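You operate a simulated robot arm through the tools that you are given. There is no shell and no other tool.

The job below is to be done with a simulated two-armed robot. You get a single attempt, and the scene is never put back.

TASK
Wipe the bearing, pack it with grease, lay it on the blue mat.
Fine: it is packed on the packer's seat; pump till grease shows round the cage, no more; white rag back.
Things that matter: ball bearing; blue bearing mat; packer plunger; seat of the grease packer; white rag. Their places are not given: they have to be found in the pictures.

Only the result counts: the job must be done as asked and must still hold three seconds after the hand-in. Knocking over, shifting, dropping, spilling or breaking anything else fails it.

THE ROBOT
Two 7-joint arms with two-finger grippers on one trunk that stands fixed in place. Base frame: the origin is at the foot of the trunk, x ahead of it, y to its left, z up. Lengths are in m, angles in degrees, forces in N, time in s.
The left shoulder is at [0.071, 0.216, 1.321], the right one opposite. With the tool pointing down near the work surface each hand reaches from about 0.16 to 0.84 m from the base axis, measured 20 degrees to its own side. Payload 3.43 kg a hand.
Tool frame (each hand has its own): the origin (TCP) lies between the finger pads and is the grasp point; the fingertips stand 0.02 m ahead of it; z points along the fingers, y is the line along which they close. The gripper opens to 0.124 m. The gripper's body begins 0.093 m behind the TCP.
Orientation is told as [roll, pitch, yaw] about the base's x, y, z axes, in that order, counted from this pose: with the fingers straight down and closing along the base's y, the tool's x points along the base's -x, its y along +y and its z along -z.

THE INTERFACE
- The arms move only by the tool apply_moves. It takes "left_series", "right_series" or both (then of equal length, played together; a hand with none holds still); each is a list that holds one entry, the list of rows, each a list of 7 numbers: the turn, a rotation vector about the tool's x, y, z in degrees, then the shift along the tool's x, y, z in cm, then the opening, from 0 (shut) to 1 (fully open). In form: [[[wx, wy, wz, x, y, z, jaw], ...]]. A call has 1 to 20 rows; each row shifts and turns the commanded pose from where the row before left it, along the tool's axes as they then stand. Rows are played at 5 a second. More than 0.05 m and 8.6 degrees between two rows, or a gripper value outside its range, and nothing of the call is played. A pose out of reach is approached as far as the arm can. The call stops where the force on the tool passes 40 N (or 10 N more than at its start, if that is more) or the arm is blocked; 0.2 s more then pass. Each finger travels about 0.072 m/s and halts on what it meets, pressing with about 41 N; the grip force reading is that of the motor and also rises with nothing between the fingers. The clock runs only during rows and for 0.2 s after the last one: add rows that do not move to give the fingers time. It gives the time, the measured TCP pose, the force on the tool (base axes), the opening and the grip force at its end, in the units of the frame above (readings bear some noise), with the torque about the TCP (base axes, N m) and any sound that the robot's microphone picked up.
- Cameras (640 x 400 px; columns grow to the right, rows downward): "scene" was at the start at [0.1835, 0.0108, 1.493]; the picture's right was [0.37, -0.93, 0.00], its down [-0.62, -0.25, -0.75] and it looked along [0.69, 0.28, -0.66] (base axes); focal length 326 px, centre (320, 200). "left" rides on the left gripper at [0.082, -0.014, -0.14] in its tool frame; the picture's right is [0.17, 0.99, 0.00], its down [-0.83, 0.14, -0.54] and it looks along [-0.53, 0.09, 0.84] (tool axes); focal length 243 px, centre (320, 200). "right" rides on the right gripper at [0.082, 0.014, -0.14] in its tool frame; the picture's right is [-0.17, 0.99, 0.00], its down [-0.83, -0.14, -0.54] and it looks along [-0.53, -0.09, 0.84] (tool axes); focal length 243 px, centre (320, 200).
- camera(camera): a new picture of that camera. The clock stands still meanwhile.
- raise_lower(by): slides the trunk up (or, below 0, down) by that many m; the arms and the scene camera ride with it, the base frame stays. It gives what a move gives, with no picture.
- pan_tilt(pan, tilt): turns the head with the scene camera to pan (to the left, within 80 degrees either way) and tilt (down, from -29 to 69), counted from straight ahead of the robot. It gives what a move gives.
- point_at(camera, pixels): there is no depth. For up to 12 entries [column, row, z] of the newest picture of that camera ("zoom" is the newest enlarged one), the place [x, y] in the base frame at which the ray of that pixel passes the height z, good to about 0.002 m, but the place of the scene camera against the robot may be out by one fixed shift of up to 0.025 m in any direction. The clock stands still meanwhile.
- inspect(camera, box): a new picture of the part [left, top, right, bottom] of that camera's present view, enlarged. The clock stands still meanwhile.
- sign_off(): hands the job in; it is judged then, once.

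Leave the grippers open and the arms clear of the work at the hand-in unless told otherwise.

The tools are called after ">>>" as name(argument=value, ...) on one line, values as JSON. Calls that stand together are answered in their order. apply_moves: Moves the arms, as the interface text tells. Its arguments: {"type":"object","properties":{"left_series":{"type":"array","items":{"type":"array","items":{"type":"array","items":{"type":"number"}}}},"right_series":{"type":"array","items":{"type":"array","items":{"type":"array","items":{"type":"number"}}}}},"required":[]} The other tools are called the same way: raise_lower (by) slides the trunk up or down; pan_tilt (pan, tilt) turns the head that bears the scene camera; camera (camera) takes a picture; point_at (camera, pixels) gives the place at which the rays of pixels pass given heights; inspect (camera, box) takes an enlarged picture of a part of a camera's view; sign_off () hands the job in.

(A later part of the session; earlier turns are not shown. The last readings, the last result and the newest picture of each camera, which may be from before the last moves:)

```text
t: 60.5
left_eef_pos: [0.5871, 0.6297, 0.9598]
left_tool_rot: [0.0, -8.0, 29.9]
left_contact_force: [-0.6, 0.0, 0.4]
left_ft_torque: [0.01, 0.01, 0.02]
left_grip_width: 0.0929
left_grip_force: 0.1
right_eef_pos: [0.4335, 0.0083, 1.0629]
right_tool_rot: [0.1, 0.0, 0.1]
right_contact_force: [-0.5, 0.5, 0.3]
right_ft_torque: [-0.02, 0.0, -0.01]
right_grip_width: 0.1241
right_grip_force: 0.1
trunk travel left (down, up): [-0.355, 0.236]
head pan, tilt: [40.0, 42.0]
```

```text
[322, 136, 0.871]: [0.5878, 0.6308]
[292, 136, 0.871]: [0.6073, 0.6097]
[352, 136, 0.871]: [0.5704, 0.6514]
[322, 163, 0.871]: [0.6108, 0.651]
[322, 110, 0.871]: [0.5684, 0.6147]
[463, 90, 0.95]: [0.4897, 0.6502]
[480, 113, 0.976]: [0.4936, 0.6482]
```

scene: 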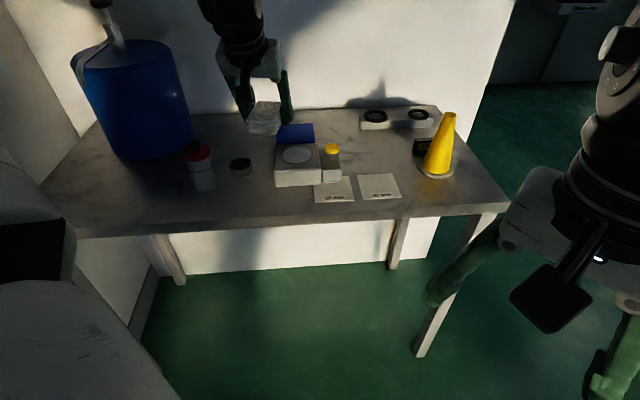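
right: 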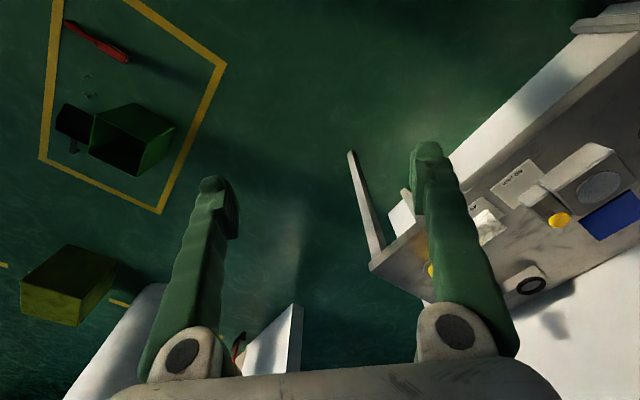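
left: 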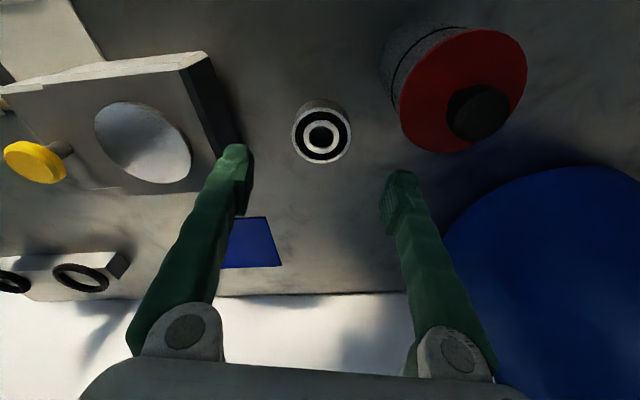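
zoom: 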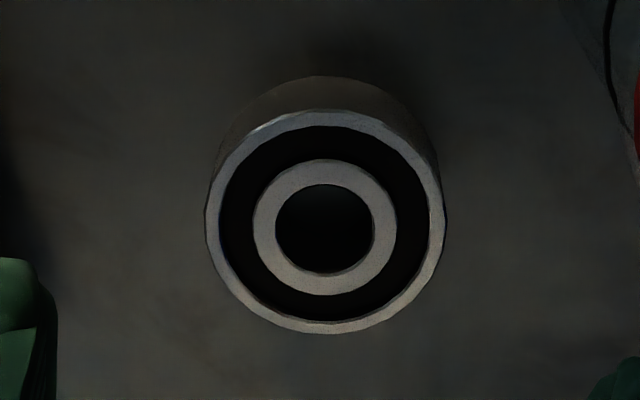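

Bearing centre (0.5878, 0.6305) lies right under the TCP (0.587, 0.630). I descend to z ≈ 0.877.

>>> apply_moves(left_series=[[[0, 0, 0, 0.29, 0, 2.07, 0.75], [0, 0, 0, 0.29, 0, 2.07, 0.75], [0, 0, 0, 0.29, 0, 2.07, 0.75], [0, 0, 0, 0.29, 0, 1.97, 0.75], [0, 0, 0, 0, 0, 0, 0.75]]])

>>> camera(camera="left")

>>> inspect(camera="scene", box=[170, 90, 300, 200])

```text
t: 61.7
left_eef_pos: [0.586, 0.6311, 0.8813]
left_tool_rot: [-0.1, -8.3, 29.9]
left_contact_force: [-3.1, 8.2, 21.0]
left_ft_torque: [0.23, 0.34, -0.29]
left_grip_width: 0.093
left_grip_force: 0.0
right_eef_pos: [0.4329, 0.0082, 1.0647]
right_tool_rot: [0.0, 0.0, 0.0]
right_contact_force: [0.3, -0.1, 0.2]
right_ft_torque: [-0.03, 0.0, 0.0]
right_grip_width: 0.1237
right_grip_force: 0.1
trunk travel left (down, up): [-0.355, 0.236]
head pan, tilt: [40.0, 42.0]
```

```text
taken
```

left: 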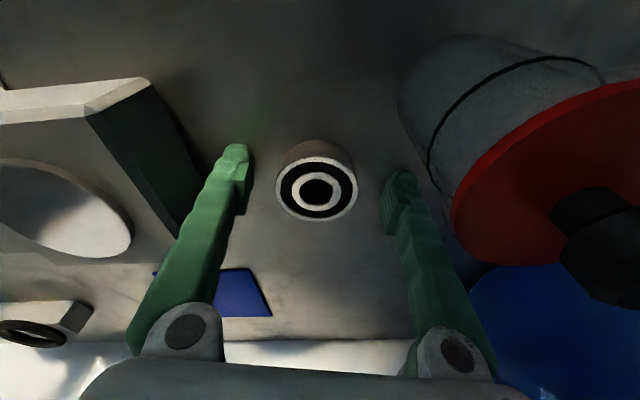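

```text
3.64 times, centred on (235, 145) of scene
```

zoom: 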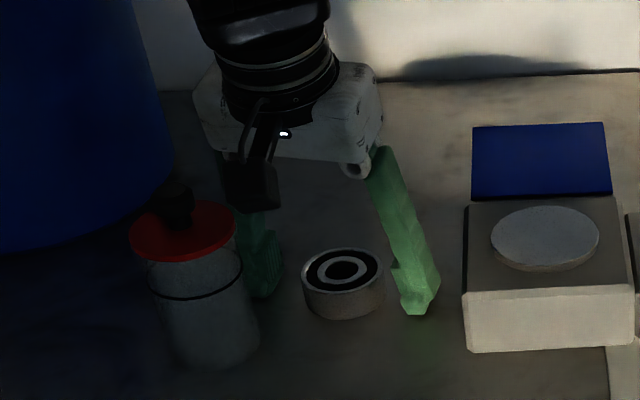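

The fingertips met the bench: 21 N up at TCP z 0.881, so the bench surface is about 0.86, not 0.85. I raise 6 mm and check.

>>> apply_moves(left_series=[[[0, 0, 0, -0.083, 0, -0.594, 0.75], [0, 0, 0, 0, 0, 0, 0.75]]])

>>> camera(camera="left")

>>> point_at(camera="left", pixels=[[317, 186, 0.88], [274, 188, 0.88], [360, 188, 0.88], [317, 190, 0.88]])

```text
t: 62.3
left_eef_pos: [0.5852, 0.6318, 0.8825]
left_tool_rot: [-0.1, -7.9, 30.0]
left_contact_force: [0.3, -0.2, 0.1]
left_ft_torque: [0.0, -0.03, -0.01]
left_grip_width: 0.093
left_grip_force: 0.1
right_eef_pos: [0.4326, 0.0089, 1.0622]
right_tool_rot: [0.1, -0.1, 0.0]
right_contact_force: [1.1, -0.7, 0.6]
right_ft_torque: [0.01, 0.0, -0.01]
right_grip_width: 0.1241
right_grip_force: 0.1
trunk travel left (down, up): [-0.355, 0.236]
head pan, tilt: [40.0, 42.0]
```

```text
taken
```

left: 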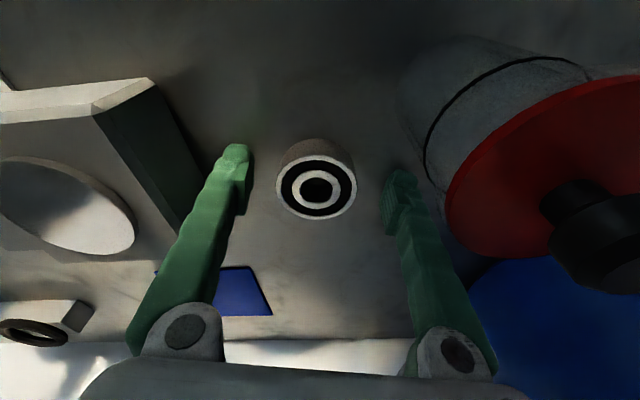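

```text
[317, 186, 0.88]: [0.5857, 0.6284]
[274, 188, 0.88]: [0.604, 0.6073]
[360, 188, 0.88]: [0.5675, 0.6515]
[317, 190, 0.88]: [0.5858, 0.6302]
```

Free again at z 0.8825. The bearing's centre is 2.7 mm to the packer side, so I shift that way, rise 1 mm and close on it.

>>> apply_moves(left_series=[[[0, 0, 0, -0.014, -0.26, -0.1, 0.75], [0, 0, 0, 0, 0, 0, 0.6], [0, 0, 0, 0, 0, 0, 0.5], [0, 0, 0, 0, 0, 0, 0.35], [0, 0, 0, 0, 0, 0, 0.35], [0, 0, 0, 0, 0, 0, 0.35]]])

>>> camera(camera="left")

```text
t: 63.7
left_eef_pos: [0.5871, 0.6294, 0.8845]
left_tool_rot: [-0.1, -7.9, 30.0]
left_contact_force: [0.7, -0.1, 0.2]
left_ft_torque: [0.03, 0.03, -0.02]
left_grip_width: 0.053
left_grip_force: 40.9
right_eef_pos: [0.434, 0.0095, 1.0632]
right_tool_rot: [0.1, 0.0, 0.0]
right_contact_force: [-0.3, 0.0, 0.5]
right_ft_torque: [0.02, -0.01, 0.04]
right_grip_width: 0.124
right_grip_force: 0.0
trunk travel left (down, up): [-0.355, 0.236]
head pan, tilt: [40.0, 42.0]
```

```text
taken
```

left: 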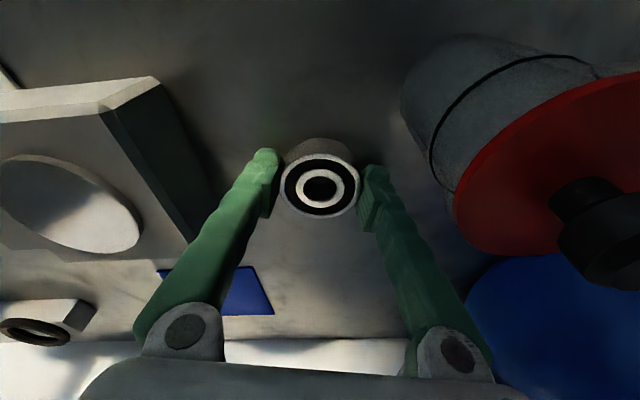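

The bearing is gripped (0.053 m, 41 N). I lift it straight up 10 cm.

>>> apply_moves(left_series=[[[0, 0, 0, -0.35, 0, -2.5, 0.35], [0, 0, 0, -0.35, 0, -2.5, 0.35], [0, 0, 0, -0.35, 0, -2.5, 0.35], [0, 0, 0, -0.35, 0, -2.5, 0.35], [0, 0, 0, 0, 0, 0, 0.35]]])

>>> camera(camera="left")

```text
t: 64.9
left_eef_pos: [0.5867, 0.6291, 0.9849]
left_tool_rot: [-0.1, -7.9, 30.0]
left_contact_force: [-0.1, 0.3, -1.4]
left_ft_torque: [0.0, -0.05, -0.02]
left_grip_width: 0.0528
left_grip_force: 41.4
right_eef_pos: [0.4342, 0.0089, 1.0631]
right_tool_rot: [0.0, 0.0, 0.0]
right_contact_force: [0.2, 0.1, -0.2]
right_ft_torque: [-0.03, -0.02, -0.01]
right_grip_width: 0.124
right_grip_force: 0.1
trunk travel left (down, up): [-0.355, 0.236]
head pan, tilt: [40.0, 42.0]
```

```text
taken
```

left: 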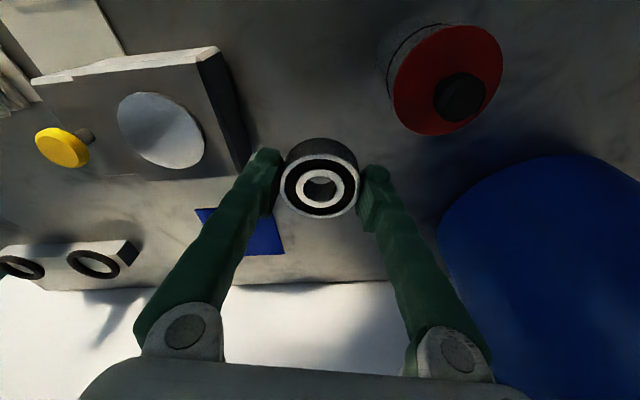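

The bearing is lifted level. Next I carry it over the seat to TCP (0.669, 0.516, 0.985).

>>> apply_moves(left_series=[[[0, 0, 0, -0.355, -3.48, 0.05, 0.35], [0, 0, 0, -0.355, -3.48, 0.05, 0.35], [0, 0, 0, -0.355, -3.48, 0.05, 0.35], [0, 0, 0, -0.355, -3.48, 0.05, 0.35], [0, 0, 0, 0, 0, 0, 0.35]]])

>>> camera(camera="left")

>>> inspect(camera="scene", box=[220, 90, 380, 200])

```text
t: 66.1
left_eef_pos: [0.6703, 0.5138, 0.9853]
left_tool_rot: [0.0, -8.0, 30.0]
left_contact_force: [-0.3, 0.0, -2.2]
left_ft_torque: [-0.01, 0.03, -0.03]
left_grip_width: 0.0529
left_grip_force: 40.3
right_eef_pos: [0.433, 0.0097, 1.0635]
right_tool_rot: [0.0, 0.0, 0.0]
right_contact_force: [0.6, -0.2, 0.0]
right_ft_torque: [0.0, 0.02, -0.01]
right_grip_width: 0.1239
right_grip_force: 0.1
trunk travel left (down, up): [-0.355, 0.236]
head pan, tilt: [40.0, 42.0]
```

```text
taken
```

left: 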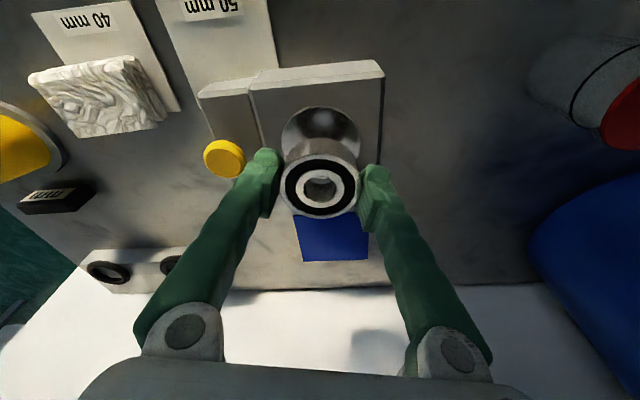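

```text
3.64 times, centred on (300, 145) of scene
```

zoom: 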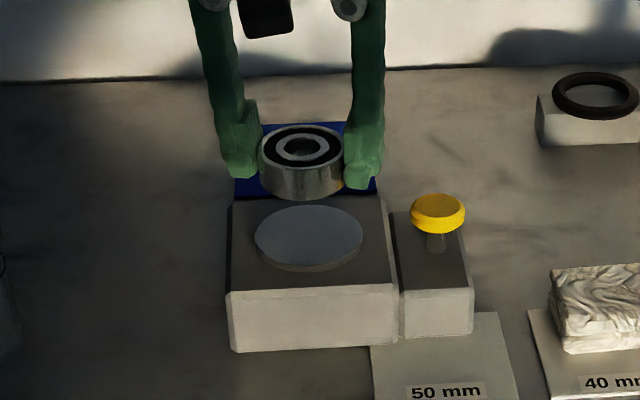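

The bearing hangs over the seat disc and both line up around column 321. I lower 4.3 cm to TCP z ≈ 0.942.

>>> apply_moves(left_series=[[[0, 0, 0, 0.2, 0.08, 1.42, 0.35], [0, 0, 0, 0.2, 0.08, 1.42, 0.35], [0, 0, 0, 0.2, 0.05, 1.42, 0.35], [0, 0, 0, 0, 0, 0, 0.35]]])

>>> camera(camera="left")

>>> inspect(camera="scene", box=[250, 110, 350, 200])

```text
t: 67.1
left_eef_pos: [0.6684, 0.5166, 0.9418]
left_tool_rot: [-0.1, -8.0, 29.9]
left_contact_force: [-0.2, -0.9, -1.6]
left_ft_torque: [0.0, -0.03, -0.03]
left_grip_width: 0.0529
left_grip_force: 41.3
right_eef_pos: [0.434, 0.009, 1.0632]
right_tool_rot: [0.0, 0.0, -0.1]
right_contact_force: [-0.5, -0.4, 0.9]
right_ft_torque: [0.04, -0.03, 0.02]
right_grip_width: 0.124
right_grip_force: 0.1
trunk travel left (down, up): [-0.355, 0.236]
head pan, tilt: [40.0, 42.0]
```

```text
taken
```

left: 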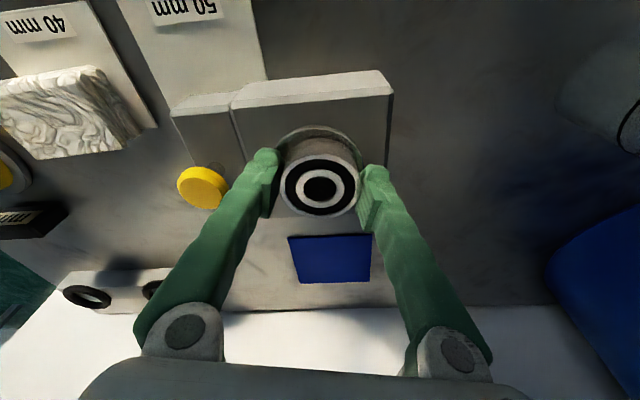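

```text
4.44 times, centred on (300, 155) of scene
```

zoom: 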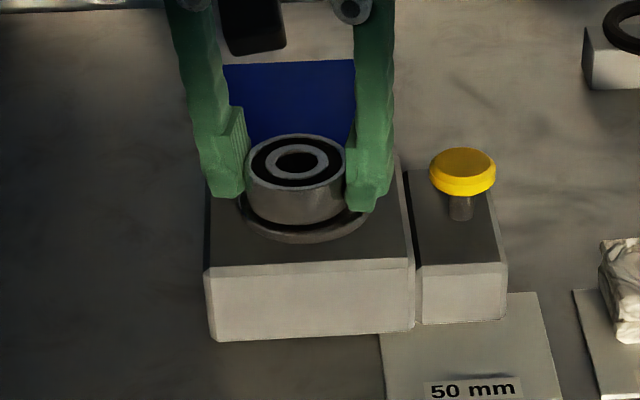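

It looks centred on the disc. I lower in 2 mm steps, watching the force.

>>> apply_moves(left_series=[[[0, 0, 0, 0.028, 0, 0.198, 0.35], [0, 0, 0, 0, 0, 0, 0.35]]])

>>> apply_moves(left_series=[[[0, 0, 0, 0.028, 0, 0.198, 0.35], [0, 0, 0, 0, 0, 0, 0.35]]])

```text
t: 67.7
left_eef_pos: [0.6683, 0.5167, 0.9398]
left_tool_rot: [-0.2, -8.0, 30.0]
left_contact_force: [-0.5, -0.2, -1.4]
left_ft_torque: [-0.02, -0.01, 0.0]
left_grip_width: 0.0527
left_grip_force: 40.7
right_eef_pos: [0.4338, 0.0094, 1.0635]
right_tool_rot: [0.0, -0.1, 0.0]
right_contact_force: [0.8, -0.3, 0.4]
right_ft_torque: [0.01, 0.0, 0.01]
right_grip_width: 0.1239
right_grip_force: 0.1
trunk travel left (down, up): [-0.355, 0.236]
head pan, tilt: [40.0, 42.0]
```

```text
t: 68.3
left_eef_pos: [0.668, 0.5178, 0.9402]
left_tool_rot: [-0.1, -8.2, 30.1]
left_contact_force: [0.6, 4.8, 9.9]
left_ft_torque: [0.03, 0.29, -0.12]
left_grip_width: 0.0529
left_grip_force: 40.6
right_eef_pos: [0.4333, 0.0098, 1.0637]
right_tool_rot: [0.0, -0.1, -0.1]
right_contact_force: [-0.1, -0.7, 0.3]
right_ft_torque: [0.0, 0.0, 0.03]
right_grip_width: 0.1239
right_grip_force: 0.0
trunk travel left (down, up): [-0.355, 0.236]
head pan, tilt: [40.0, 42.0]
```

Contact with the seat: 10 N at TCP z 0.940. I ease up 1 mm and open the gripper to let the bearing settle.

>>> apply_moves(left_series=[[[0, 0, 0, -0.014, 0, -0.1, 0.35], [0, 0, 0, 0, 0, 0, 0.35], [0, 0, 0, 0, 0, 0, 0.5], [0, 0, 0, 0, 0, 0, 0.65], [0, 0, 0, 0, 0, 0, 0.75], [0, 0, 0, 0, 0, 0, 0.75]]])

>>> camera(camera="left")

>>> inspect(camera="scene", box=[250, 110, 350, 200])

```text
t: 69.7
left_eef_pos: [0.6677, 0.5168, 0.9375]
left_tool_rot: [-0.1, -8.0, 30.0]
left_contact_force: [0.4, 0.2, -0.2]
left_ft_torque: [-0.04, -0.02, 0.02]
left_grip_width: 0.0927
left_grip_force: 0.0
right_eef_pos: [0.434, 0.0089, 1.0634]
right_tool_rot: [-0.1, 0.0, -0.1]
right_contact_force: [-0.6, -0.2, 0.0]
right_ft_torque: [-0.01, 0.0, 0.01]
right_grip_width: 0.1238
right_grip_force: 0.1
trunk travel left (down, up): [-0.355, 0.236]
head pan, tilt: [40.0, 42.0]
```

```text
taken
```

left: 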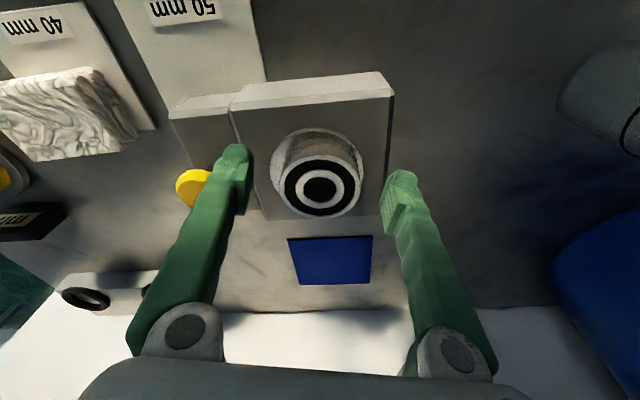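

```text
4.44 times, centred on (300, 155) of scene
```

zoom: 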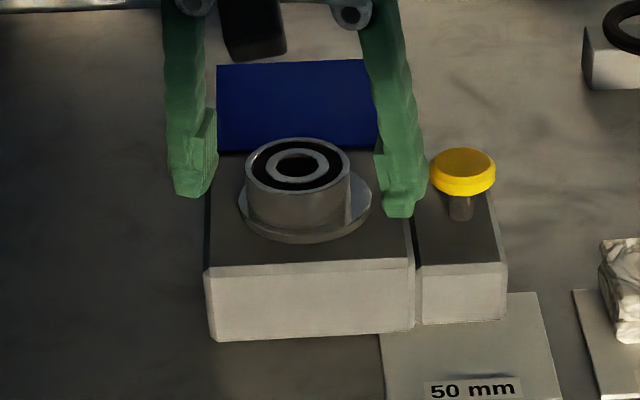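

The bearing rests on the seat, perhaps a few mm off-centre. I check from close up.

>>> inspect(camera="left", box=[255, 110, 375, 225])

```text
3.48 times, centred on (315, 168) of left
```

zoom: 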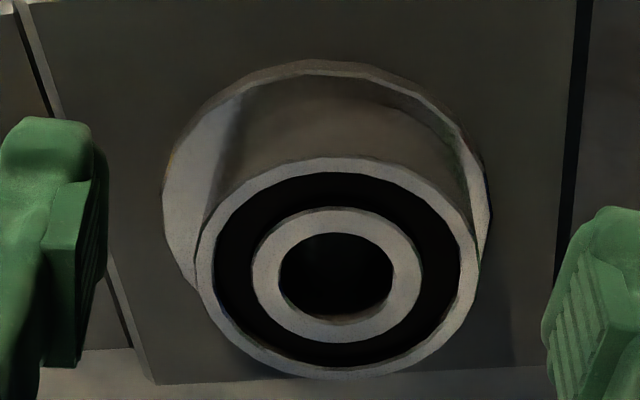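

I compute both centres: disc ≈ (326,195) at z ≈ 0.914, bearing top ≈ (337,268) at z ≈ 0.935.

>>> point_at(camera="zoom", pixels=[[326, 195, 0.914], [162, 190, 0.914], [490, 210, 0.914], [315, 60, 0.914], [337, 268, 0.935], [337, 268, 0.938], [195, 262, 0.935], [480, 268, 0.935], [337, 158, 0.935], [337, 378, 0.935]])

```text
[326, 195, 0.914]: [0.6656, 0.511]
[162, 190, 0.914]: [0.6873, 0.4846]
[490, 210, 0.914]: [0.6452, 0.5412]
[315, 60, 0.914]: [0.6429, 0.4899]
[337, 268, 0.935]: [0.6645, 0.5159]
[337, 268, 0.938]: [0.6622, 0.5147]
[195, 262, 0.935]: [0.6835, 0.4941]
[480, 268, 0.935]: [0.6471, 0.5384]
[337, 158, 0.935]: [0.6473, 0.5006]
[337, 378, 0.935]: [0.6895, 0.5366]
```

The bearing is about 5 mm off toward the jar side. I shift the open gripper 4.3 mm the other way and close lightly (to 0.055 m, just wider than the bearing's 0.053) to slide it to the middle, then open.

>>> apply_moves(left_series=[[[0, 0, 0, 0, -0.43, 0, 0.75], [0, 0, 0, 0, 0, 0, 0.65], [0, 0, 0, 0, 0, 0, 0.55], [0, 0, 0, 0, 0, 0, 0.48], [0, 0, 0, 0, 0, 0, 0.44], [0, 0, 0, 0, 0, 0, 0.44], [0, 0, 0, 0, 0, 0, 0.44]]])

>>> inspect(camera="left", box=[255, 110, 375, 225])

>>> inspect(camera="scene", box=[250, 110, 350, 200])

```text
t: 71.3
left_eef_pos: [0.6695, 0.514, 0.9393]
left_tool_rot: [-0.1, -8.0, 30.0]
left_contact_force: [-1.5, 0.0, -0.4]
left_ft_torque: [-0.05, 0.02, 0.02]
left_grip_width: 0.0547
left_grip_force: 0.7
right_eef_pos: [0.4338, 0.0088, 1.0627]
right_tool_rot: [0.0, 0.0, 0.0]
right_contact_force: [0.9, -0.8, 0.3]
right_ft_torque: [0.02, -0.02, 0.0]
right_grip_width: 0.124
right_grip_force: 0.0
trunk travel left (down, up): [-0.355, 0.236]
head pan, tilt: [40.0, 42.0]
```

```text
3.48 times, centred on (315, 168) of left
```

zoom: 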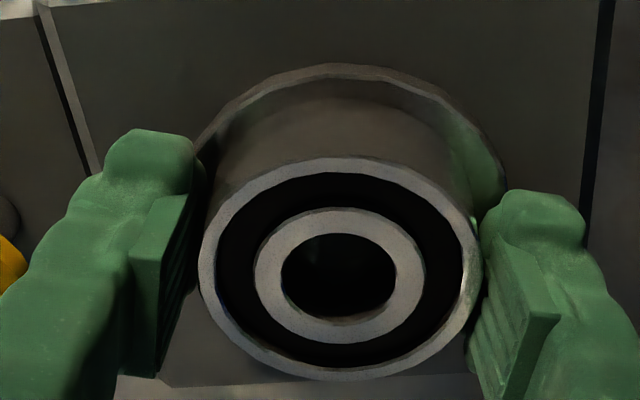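

```text
4.44 times, centred on (300, 155) of scene
```

zoom: 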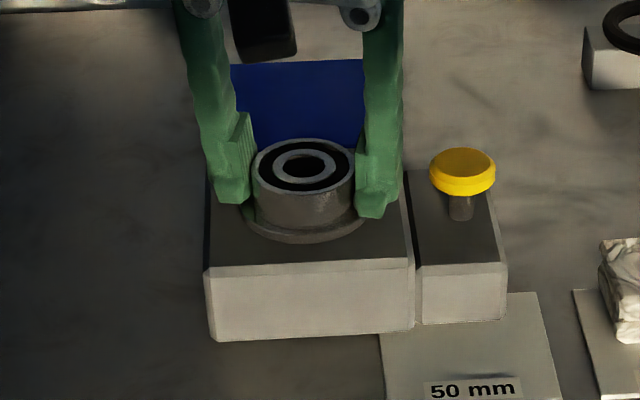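

Now it's centred on the disc. I open, rise straight up 6 cm, then tilt to 20° and close the fingers on the way to above the plunger at (0.728, 0.453).

>>> apply_moves(left_series=[[[0, 0, 0, 0, 0, 0, 0.55], [0, 0, 0, 0, 0, 0, 0.7], [0, 0, 0, 0, 0, 0, 0.7], [0, 0, 0, -0.28, 0, -1.98, 0.7], [0, 0, 0, -0.28, 0, -1.98, 0.7], [0, 0, 0, -0.28, 0, -1.98, 0.7], [0, -6, 0, 0, 0, 0, 0.6], [0, -6, 0, 0, 0, 0, 0.4], [0, 0, 0, 0, 0, 0, 0.2], [0, 0, 0, 0, 0, 0, 0], [0, 0, 0, -0.67, -2.74, 0.74, 0], [0, 0, 0, -0.67, -2.74, 0.74, 0], [0, 0, 0, -0.67, -2.74, 0.74, 0], [0, 0, 0, 0, 0, 0, 0]]])

>>> camera(camera="left")

>>> inspect(camera="scene", box=[250, 90, 370, 200])

```text
t: 74.3
left_eef_pos: [0.7328, 0.4547, 0.9857]
left_tool_rot: [-0.1, -20.0, 30.0]
left_contact_force: [0.7, -0.7, -0.4]
left_ft_torque: [0.0, 0.0, 0.01]
left_grip_width: 0.0
left_grip_force: 34.2
right_eef_pos: [0.4331, 0.0089, 1.0633]
right_tool_rot: [0.0, -0.2, 0.0]
right_contact_force: [0.7, -0.2, -0.3]
right_ft_torque: [0.0, 0.02, 0.01]
right_grip_width: 0.124
right_grip_force: 0.1
trunk travel left (down, up): [-0.355, 0.236]
head pan, tilt: [40.0, 42.0]
```

```text
taken
```

left: 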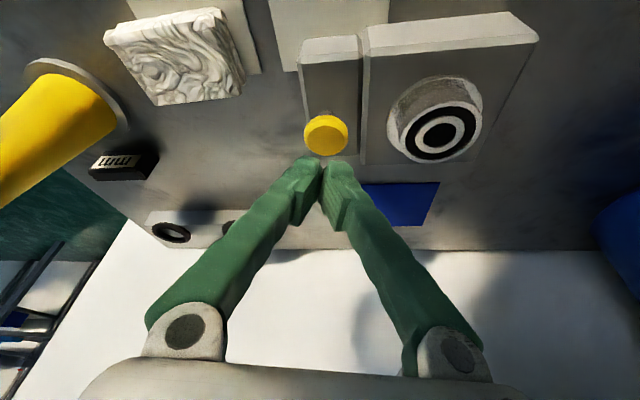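

```text
3.64 times, centred on (310, 145) of scene
```

zoom: 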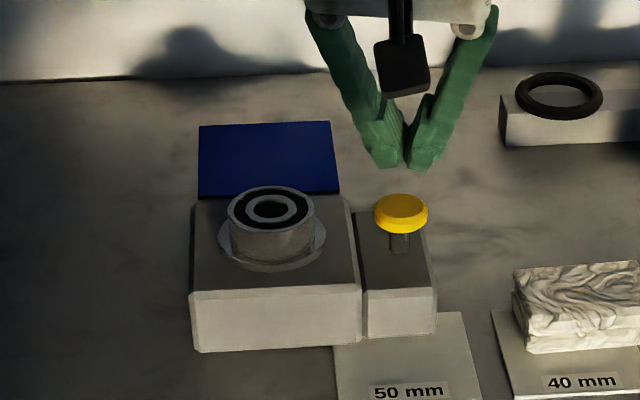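

The closed fingertips hover above the yellow plunger seen at (326,131). I refine its place.

>>> inspect(camera="left", box=[280, 90, 380, 180])

>>> point_at(camera="left", pixels=[[326, 134, 0.93], [326, 134, 0.935], [326, 134, 0.94], [304, 134, 0.935], [348, 134, 0.935]])

```text
4.44 times, centred on (330, 135) of left
```

zoom: 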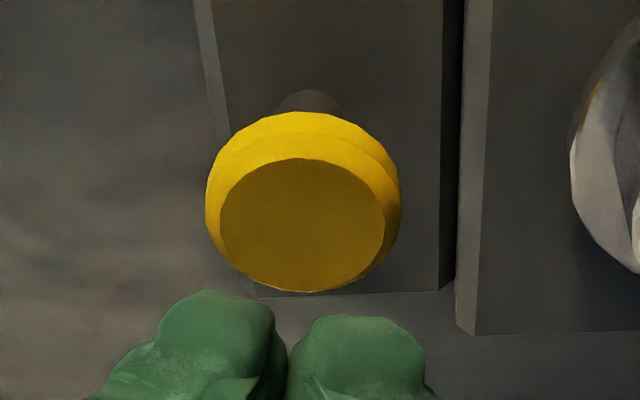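

```text
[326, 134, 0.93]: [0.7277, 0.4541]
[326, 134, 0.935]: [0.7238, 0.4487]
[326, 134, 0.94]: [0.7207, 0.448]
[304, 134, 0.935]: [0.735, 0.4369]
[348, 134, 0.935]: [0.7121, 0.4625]
```

Plunger top ≈ (0.7295, 0.456, 0.935), 3.4 cm wide. I centre the fingertip corner on it and go down to just above it.

>>> apply_moves(left_series=[[[0, 0, 0, 0.188, 0.13, 1.1, 0], [0, 0, 0, 0.188, 0.13, 1.1, 0], [0, 0, 0, 0, 0, 0, 0]]])

>>> camera(camera="left")

>>> inspect(camera="scene", box=[270, 110, 370, 200])

```text
t: 75.1
left_eef_pos: [0.737, 0.4594, 0.9635]
left_tool_rot: [-0.1, -20.0, 29.9]
left_contact_force: [0.9, -0.3, 0.6]
left_ft_torque: [0.01, -0.02, 0.0]
left_grip_width: 0.0
left_grip_force: 34.1
right_eef_pos: [0.4345, 0.0087, 1.0638]
right_tool_rot: [0.0, 0.0, 0.0]
right_contact_force: [-0.2, -0.2, -0.1]
right_ft_torque: [-0.01, 0.0, -0.04]
right_grip_width: 0.1239
right_grip_force: 0.0
trunk travel left (down, up): [-0.355, 0.236]
head pan, tilt: [40.0, 42.0]
```

```text
taken
```

left: 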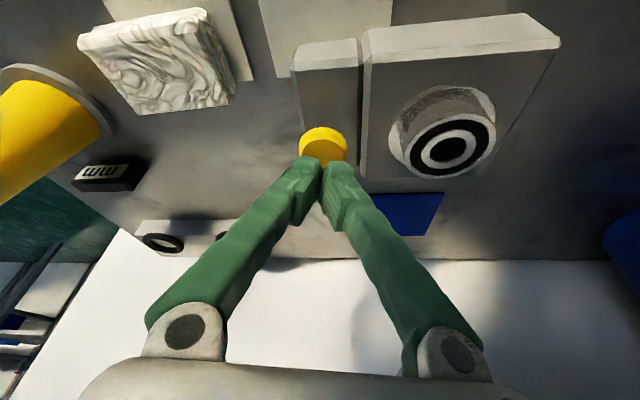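

```text
4.44 times, centred on (320, 155) of scene
```

zoom: 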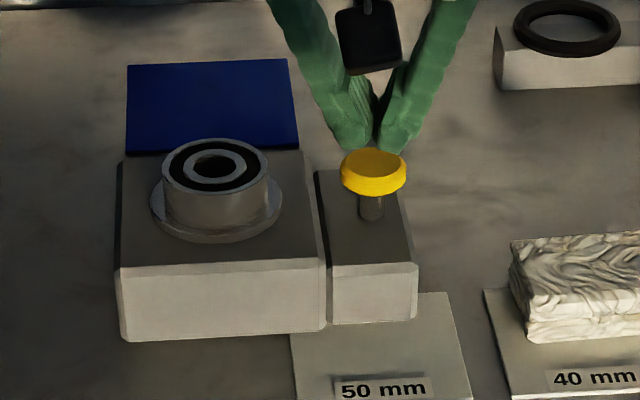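

The tips seem over the knob's far half, so I pull back 7 mm and then lower in 2 mm steps until it touches.

>>> apply_moves(left_series=[[[0, 0, 0, 0.66, 0, -0.24, 0], [0, 0, 0, 0.068, 0, 0.188, 0], [0, 0, 0, 0.068, 0, 0.188, 0], [0, 0, 0, 0, 0, 0, 0]]])

>>> inspect(camera="scene", box=[270, 110, 370, 200])

>>> inspect(camera="left", box=[280, 90, 380, 190])

```text
t: 76.1
left_eef_pos: [0.7301, 0.4559, 0.959]
left_tool_rot: [-0.1, -19.9, 30.1]
left_contact_force: [-0.8, -0.8, 0.3]
left_ft_torque: [0.0, -0.01, 0.04]
left_grip_width: 0.0
left_grip_force: 34.0
right_eef_pos: [0.4332, 0.0089, 1.0638]
right_tool_rot: [0.0, 0.0, -0.1]
right_contact_force: [-1.0, -0.4, -0.2]
right_ft_torque: [0.0, 0.01, 0.04]
right_grip_width: 0.1241
right_grip_force: 0.0
trunk travel left (down, up): [-0.355, 0.236]
head pan, tilt: [40.0, 42.0]
```

```text
4.44 times, centred on (320, 155) of scene
```

zoom: 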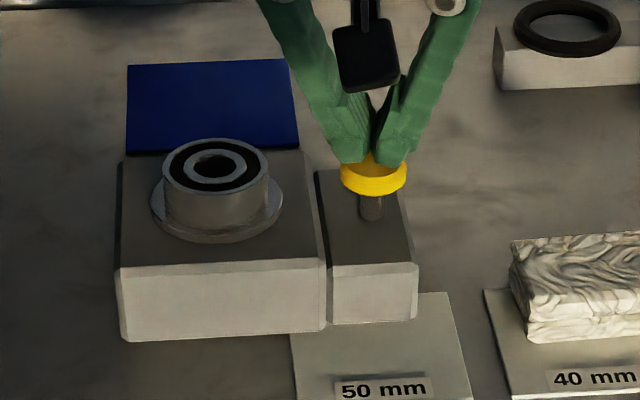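

```text
4.00 times, centred on (330, 140) of left
```

zoom: 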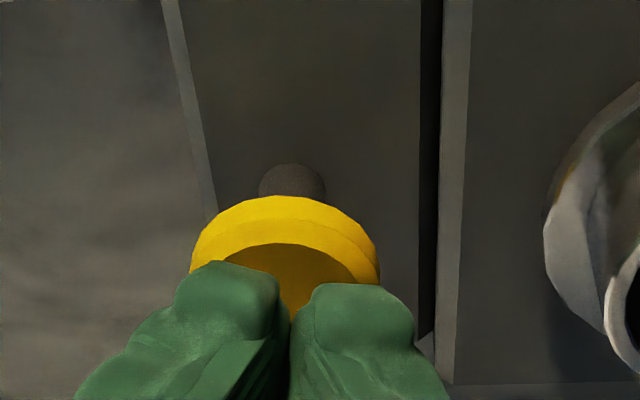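

Fingertips are centred over the knob. I lower 2 mm twice, checking force.

>>> apply_moves(left_series=[[[0, 0, 0, 0.068, 0, 0.188, 0], [0, 0, 0, 0, 0, 0, 0]]])

>>> apply_moves(left_series=[[[0, 0, 0, 0.068, 0, 0.188, 0], [0, 0, 0, 0, 0, 0, 0]]])

```text
t: 76.7
left_eef_pos: [0.7293, 0.4561, 0.9577]
left_tool_rot: [-0.2, -20.0, 30.0]
left_contact_force: [0.6, 0.2, -0.8]
left_ft_torque: [-0.04, 0.05, -0.01]
left_grip_width: 0.0002
left_grip_force: 34.8
right_eef_pos: [0.4336, 0.0079, 1.0646]
right_tool_rot: [-0.1, 0.0, -0.1]
right_contact_force: [-0.7, 0.3, 0.7]
right_ft_torque: [-0.01, 0.01, 0.0]
right_grip_width: 0.1241
right_grip_force: 0.1
trunk travel left (down, up): [-0.355, 0.236]
head pan, tilt: [40.0, 42.0]
```

```text
t: 77.3
left_eef_pos: [0.7296, 0.4559, 0.9539]
left_tool_rot: [-0.1, -20.0, 30.0]
left_contact_force: [-0.2, 0.3, -0.3]
left_ft_torque: [-0.01, 0.02, 0.0]
left_grip_width: 0.0
left_grip_force: 34.1
right_eef_pos: [0.4332, 0.0085, 1.0624]
right_tool_rot: [0.0, 0.0, 0.0]
right_contact_force: [-0.3, 0.2, -0.1]
right_ft_torque: [0.02, 0.03, 0.0]
right_grip_width: 0.124
right_grip_force: 0.0
trunk travel left (down, up): [-0.355, 0.236]
head pan, tilt: [40.0, 42.0]
```

No contact yet at z 0.954. Two more 2 mm steps.

>>> apply_moves(left_series=[[[0, 0, 0, 0.068, 0, 0.188, 0], [0, 0, 0, 0, 0, 0, 0]]])

>>> apply_moves(left_series=[[[0, 0, 0, 0.068, 0, 0.188, 0], [0, 0, 0, 0, 0, 0, 0]]])

>>> inspect(camera="scene", box=[270, 110, 370, 200])

```text
t: 77.9
left_eef_pos: [0.7294, 0.4558, 0.9528]
left_tool_rot: [-0.1, -19.9, 29.9]
left_contact_force: [-0.7, 0.5, 0.1]
left_ft_torque: [0.0, 0.01, 0.0]
left_grip_width: 0.0001
left_grip_force: 34.4
right_eef_pos: [0.4338, 0.0095, 1.0626]
right_tool_rot: [0.0, 0.0, 0.0]
right_contact_force: [-0.5, 0.9, 0.6]
right_ft_torque: [0.04, -0.02, -0.02]
right_grip_width: 0.1241
right_grip_force: 0.0
trunk travel left (down, up): [-0.355, 0.236]
head pan, tilt: [40.0, 42.0]
```

```text
t: 78.5
left_eef_pos: [0.73, 0.4557, 0.9496]
left_tool_rot: [0.0, -19.9, 30.0]
left_contact_force: [0.4, 0.4, 0.7]
left_ft_torque: [-0.04, 0.02, -0.03]
left_grip_width: 0.0057
left_grip_force: 34.5
right_eef_pos: [0.4335, 0.0086, 1.0636]
right_tool_rot: [0.0, 0.0, 0.0]
right_contact_force: [-0.2, -0.9, 0.4]
right_ft_torque: [0.01, 0.0, -0.04]
right_grip_width: 0.1241
right_grip_force: 0.2
trunk travel left (down, up): [-0.355, 0.236]
head pan, tilt: [40.0, 42.0]
```

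```text
4.44 times, centred on (320, 155) of scene
```

zoom: 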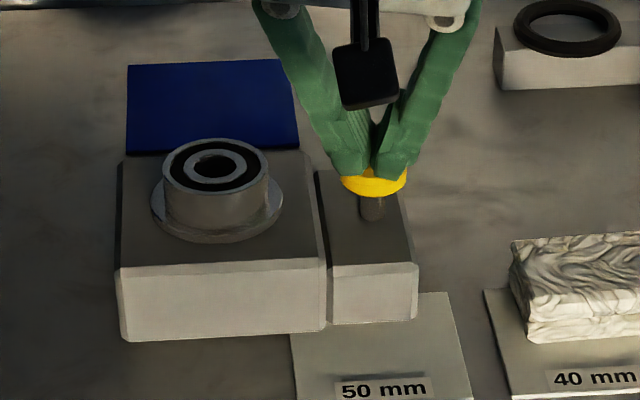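

The grip width rose to 0.0057 — the tips may be wedged by the knob. I look closer.

>>> inspect(camera="left", box=[280, 100, 380, 200])

>>> inspect(camera="scene", box=[320, 130, 360, 170])

```text
4.00 times, centred on (330, 150) of left
```

zoom: 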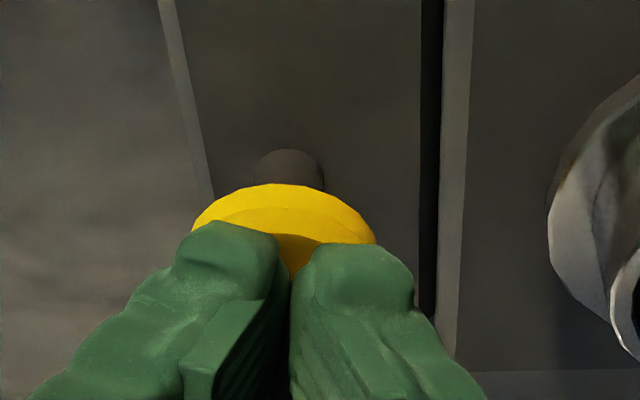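

```text
10.00 times, centred on (340, 150) of scene
```

zoom: 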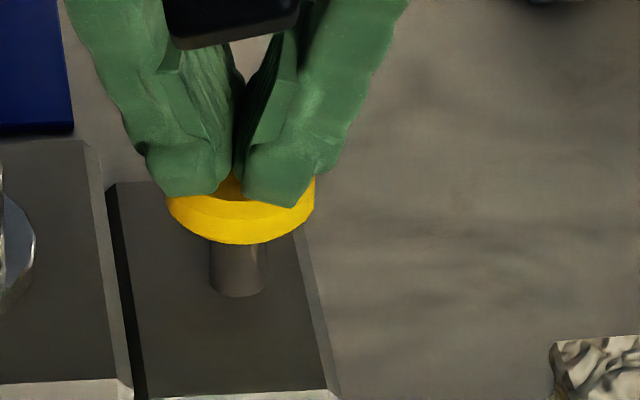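

The tips rest on the knob's top. I press further in 2 mm steps.

>>> apply_moves(left_series=[[[0, 0, 0, 0.068, 0, 0.188, 0], [0, 0, 0, 0, 0, 0, 0]]])

>>> apply_moves(left_series=[[[0, 0, 0, 0.068, 0, 0.188, 0], [0, 0, 0, 0, 0, 0, 0]]])

>>> inspect(camera="scene", box=[320, 130, 360, 170])

```text
t: 79.1
left_eef_pos: [0.7296, 0.4547, 0.949]
left_tool_rot: [-0.1, -20.0, 30.1]
left_contact_force: [0.2, 0.2, 2.9]
left_ft_torque: [0.01, 0.02, 0.0]
left_grip_width: 0.0059
left_grip_force: 34.1
right_eef_pos: [0.4331, 0.0087, 1.0639]
right_tool_rot: [0.0, -0.1, 0.1]
right_contact_force: [0.4, 0.1, 0.8]
right_ft_torque: [0.02, 0.01, 0.01]
right_grip_width: 0.124
right_grip_force: 0.0
trunk travel left (down, up): [-0.355, 0.236]
head pan, tilt: [40.0, 42.0]
```

```text
t: 79.7
left_eef_pos: [0.7303, 0.4561, 0.9481]
left_tool_rot: [-0.1, -20.0, 29.9]
left_contact_force: [-0.7, -0.1, 2.3]
left_ft_torque: [0.04, 0.08, 0.03]
left_grip_width: 0.0058
left_grip_force: 34.4
right_eef_pos: [0.4331, 0.0085, 1.0639]
right_tool_rot: [0.0, -0.2, 0.0]
right_contact_force: [-0.6, -0.3, 0.3]
right_ft_torque: [0.0, 0.02, 0.01]
right_grip_width: 0.1241
right_grip_force: 0.1
trunk travel left (down, up): [-0.355, 0.236]
head pan, tilt: [40.0, 42.0]
```

```text
10.00 times, centred on (340, 150) of scene
```

zoom: 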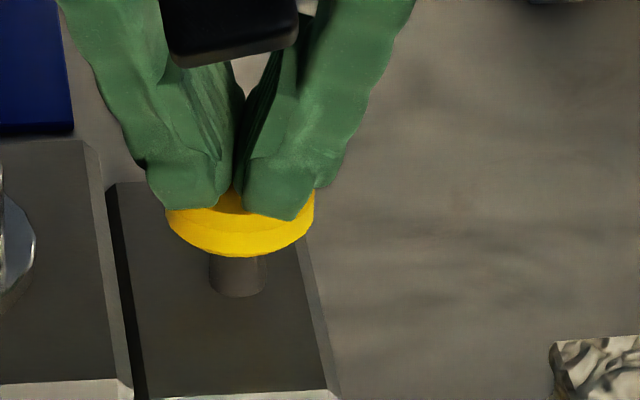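

The plunger moves down under ~3 N. I press on: 6 mm more.

>>> apply_moves(left_series=[[[0, 0, 0, 0.068, 0, 0.188, 0], [0, 0, 0, 0.068, 0, 0.188, 0], [0, 0, 0, 0.068, 0, 0.188, 0], [0, 0, 0, 0, 0, 0, 0]]])

>>> inspect(camera="scene", box=[270, 110, 370, 200])

```text
t: 80.7
left_eef_pos: [0.7302, 0.4559, 0.9408]
left_tool_rot: [-0.1, -20.0, 30.1]
left_contact_force: [0.8, 2.3, 5.1]
left_ft_torque: [0.02, 0.0, 0.0]
left_grip_width: 0.0062
left_grip_force: 34.6
right_eef_pos: [0.4327, 0.0094, 1.0628]
right_tool_rot: [0.0, -0.2, 0.0]
right_contact_force: [0.9, 0.3, -0.5]
right_ft_torque: [-0.03, -0.01, -0.03]
right_grip_width: 0.1242
right_grip_force: 0.0
trunk travel left (down, up): [-0.355, 0.236]
head pan, tilt: [40.0, 42.0]
```

```text
4.44 times, centred on (320, 155) of scene
```

zoom: 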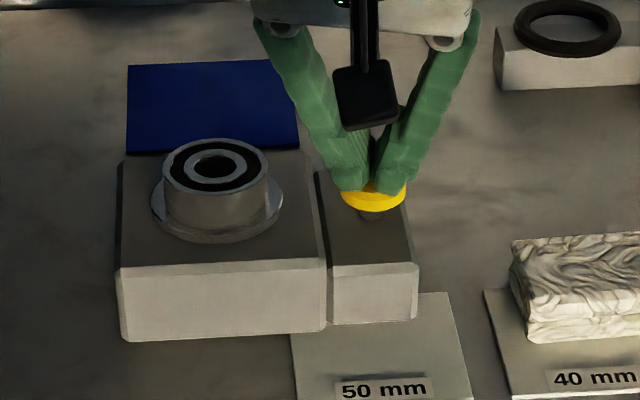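

Spring force 5 N, knob nearly down. I press 4 mm more.

>>> apply_moves(left_series=[[[0, 0, 0, 0.068, 0, 0.188, 0], [0, 0, 0, 0.068, 0, 0.188, 0], [0, 0, 0, 0, 0, 0, 0]]])

>>> inspect(camera="scene", box=[270, 110, 370, 200])

```text
t: 81.5
left_eef_pos: [0.7297, 0.4559, 0.9376]
left_tool_rot: [0.0, -20.0, 30.0]
left_contact_force: [1.1, 2.4, 6.1]
left_ft_torque: [0.02, 0.0, 0.01]
left_grip_width: 0.0059
left_grip_force: 34.1
right_eef_pos: [0.4332, 0.0097, 1.0629]
right_tool_rot: [0.0, -0.1, 0.0]
right_contact_force: [0.8, 0.8, -0.9]
right_ft_torque: [0.03, 0.0, -0.03]
right_grip_width: 0.124
right_grip_force: 0.0
trunk travel left (down, up): [-0.355, 0.236]
head pan, tilt: [40.0, 42.0]
heard: click
```

```text
4.44 times, centred on (320, 155) of scene
```

zoom: 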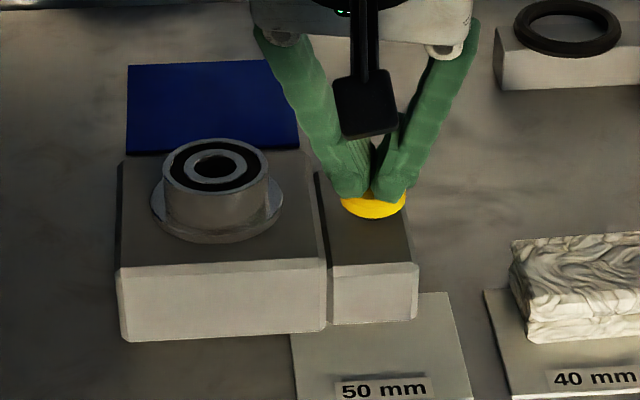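

A click: the stroke is complete at z ≈ 0.938. I look closely at the bearing for grease.

>>> inspect(camera="scene", box=[298, 132, 338, 168])

>>> camera(camera="left")

>>> inspect(camera="left", box=[370, 80, 520, 200])

```text
11.11 times, centred on (318, 150) of scene
```

zoom: 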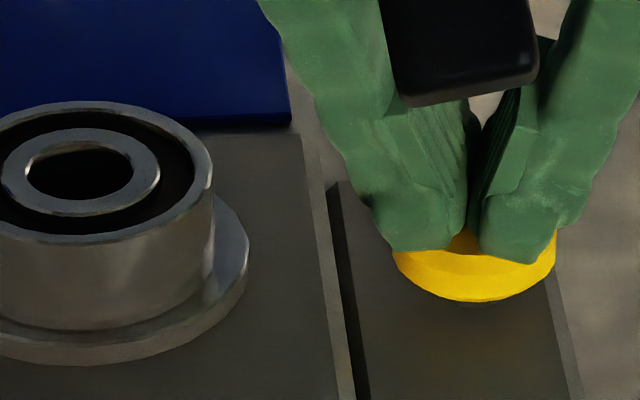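

```text
taken
```

left: 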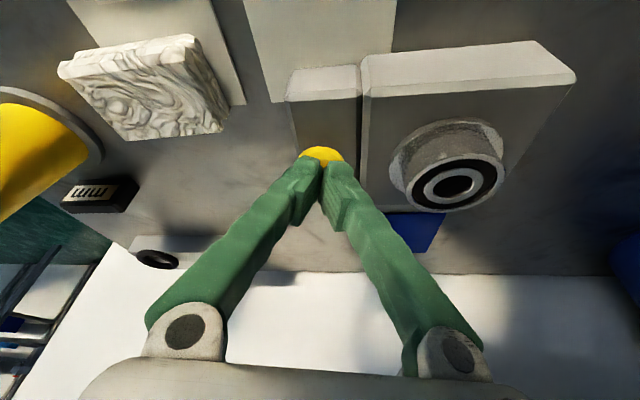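

```text
3.33 times, centred on (445, 140) of left
```

zoom: 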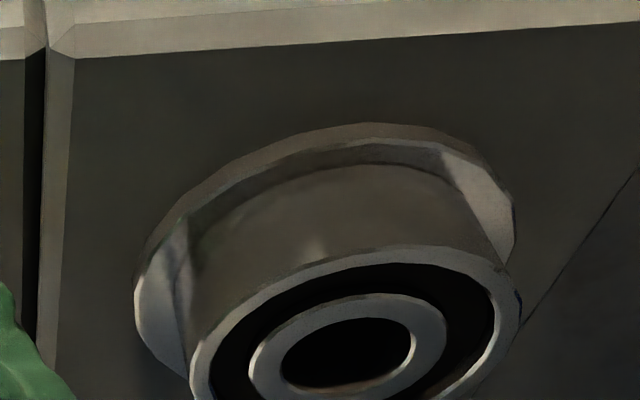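

No grease yet. I let the plunger rise (up 1.6 cm, pause), look, then press again by the same way.

>>> apply_moves(left_series=[[[0, 0, 0, -0.274, 0, -0.752, 0], [0, 0, 0, -0.274, 0, -0.752, 0], [0, 0, 0, 0, 0, 0, 0], [0, 0, 0, 0, 0, 0, 0]]])

>>> inspect(camera="scene", box=[280, 120, 360, 190])

```text
t: 82.5
left_eef_pos: [0.7292, 0.4559, 0.9529]
left_tool_rot: [-0.1, -19.8, 30.0]
left_contact_force: [0.2, -1.3, -0.1]
left_ft_torque: [0.0, -0.01, 0.03]
left_grip_width: 0.0002
left_grip_force: 34.4
right_eef_pos: [0.4331, 0.0084, 1.0627]
right_tool_rot: [0.0, 0.0, 0.0]
right_contact_force: [-0.1, 0.5, 0.5]
right_ft_torque: [0.01, 0.0, 0.03]
right_grip_width: 0.124
right_grip_force: 0.2
trunk travel left (down, up): [-0.355, 0.236]
head pan, tilt: [40.0, 42.0]
```

```text
5.71 times, centred on (320, 155) of scene
```

zoom: 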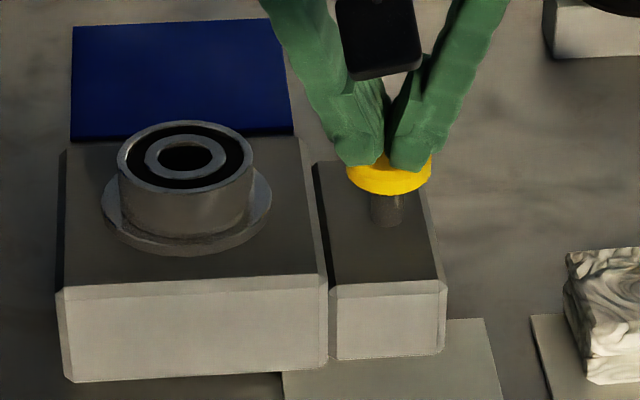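

The plunger returned; still no grease. Second stroke: down 1.6 cm in small rows.

>>> apply_moves(left_series=[[[0, 0, 0, 0.109, 0, 0.301, 0], [0, 0, 0, 0.109, 0, 0.301, 0], [0, 0, 0, 0.109, 0, 0.301, 0], [0, 0, 0, 0.109, 0, 0.301, 0], [0, 0, 0, 0.109, 0, 0.301, 0], [0, 0, 0, 0, 0, 0, 0]]])

>>> inspect(camera="scene", box=[280, 120, 360, 190])

```text
t: 83.9
left_eef_pos: [0.7287, 0.4536, 0.9386]
left_tool_rot: [-0.2, -20.0, 30.0]
left_contact_force: [1.9, 1.1, 6.7]
left_ft_torque: [0.01, 0.04, 0.01]
left_grip_width: 0.0062
left_grip_force: 34.5
right_eef_pos: [0.4334, 0.01, 1.0632]
right_tool_rot: [0.1, -0.1, 0.0]
right_contact_force: [-0.5, -0.1, 0.0]
right_ft_torque: [0.02, 0.01, 0.0]
right_grip_width: 0.1241
right_grip_force: 0.0
trunk travel left (down, up): [-0.355, 0.236]
head pan, tilt: [40.0, 42.0]
heard: click
```

```text
5.71 times, centred on (320, 155) of scene
```

zoom: 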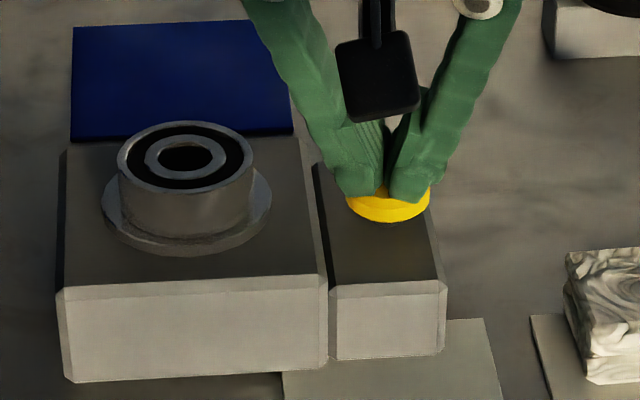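

Second click. I check the bearing race closely.

>>> inspect(camera="scene", box=[290, 136, 316, 152])

>>> inspect(camera="left", box=[400, 140, 520, 220])

```text
16.00 times, centred on (303, 144) of scene
```

zoom: 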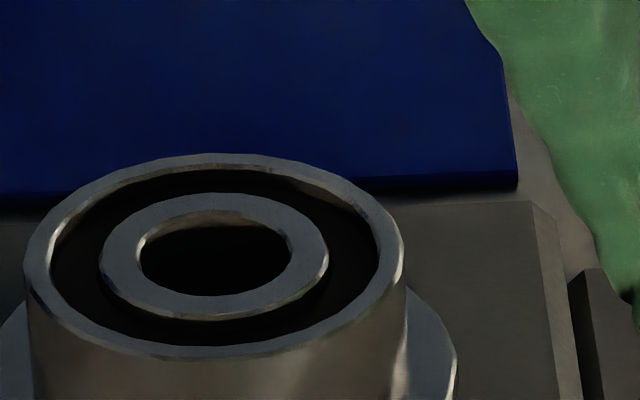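

```text
5.00 times, centred on (460, 180) of left
```

zoom: 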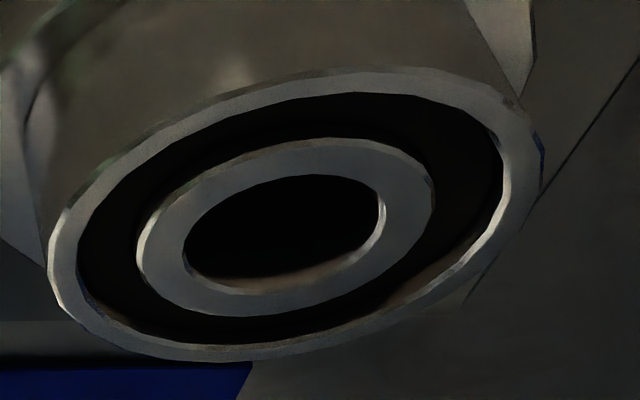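

Still no grease. Third stroke: release fully (pause) then press.

>>> apply_moves(left_series=[[[0, 0, 0, -0.274, 0, -0.752, 0], [0, 0, 0, -0.274, 0, -0.752, 0], [0, 0, 0, 0, 0, 0, 0], [0, 0, 0, 0, 0, 0, 0]]])

>>> inspect(camera="scene", box=[290, 134, 320, 154])

```text
t: 84.9
left_eef_pos: [0.7288, 0.4559, 0.954]
left_tool_rot: [0.0, -19.9, 30.1]
left_contact_force: [-0.6, -0.3, -0.1]
left_ft_torque: [-0.02, 0.01, -0.03]
left_grip_width: 0.0
left_grip_force: 34.4
right_eef_pos: [0.4333, 0.0102, 1.062]
right_tool_rot: [-0.1, 0.0, 0.0]
right_contact_force: [0.3, 0.4, 0.1]
right_ft_torque: [0.01, -0.01, -0.03]
right_grip_width: 0.1241
right_grip_force: 0.1
trunk travel left (down, up): [-0.355, 0.236]
head pan, tilt: [40.0, 42.0]
```

```text
16.00 times, centred on (305, 144) of scene
```

zoom: 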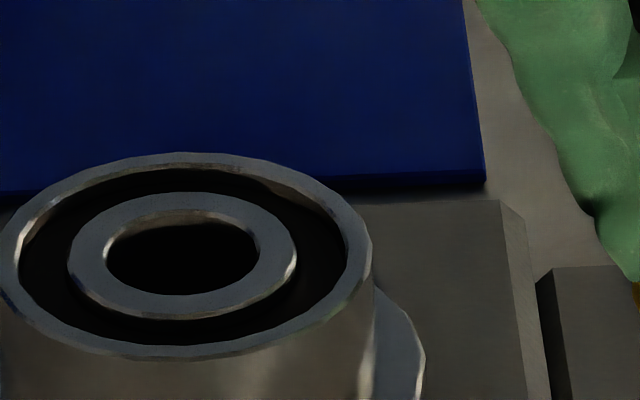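

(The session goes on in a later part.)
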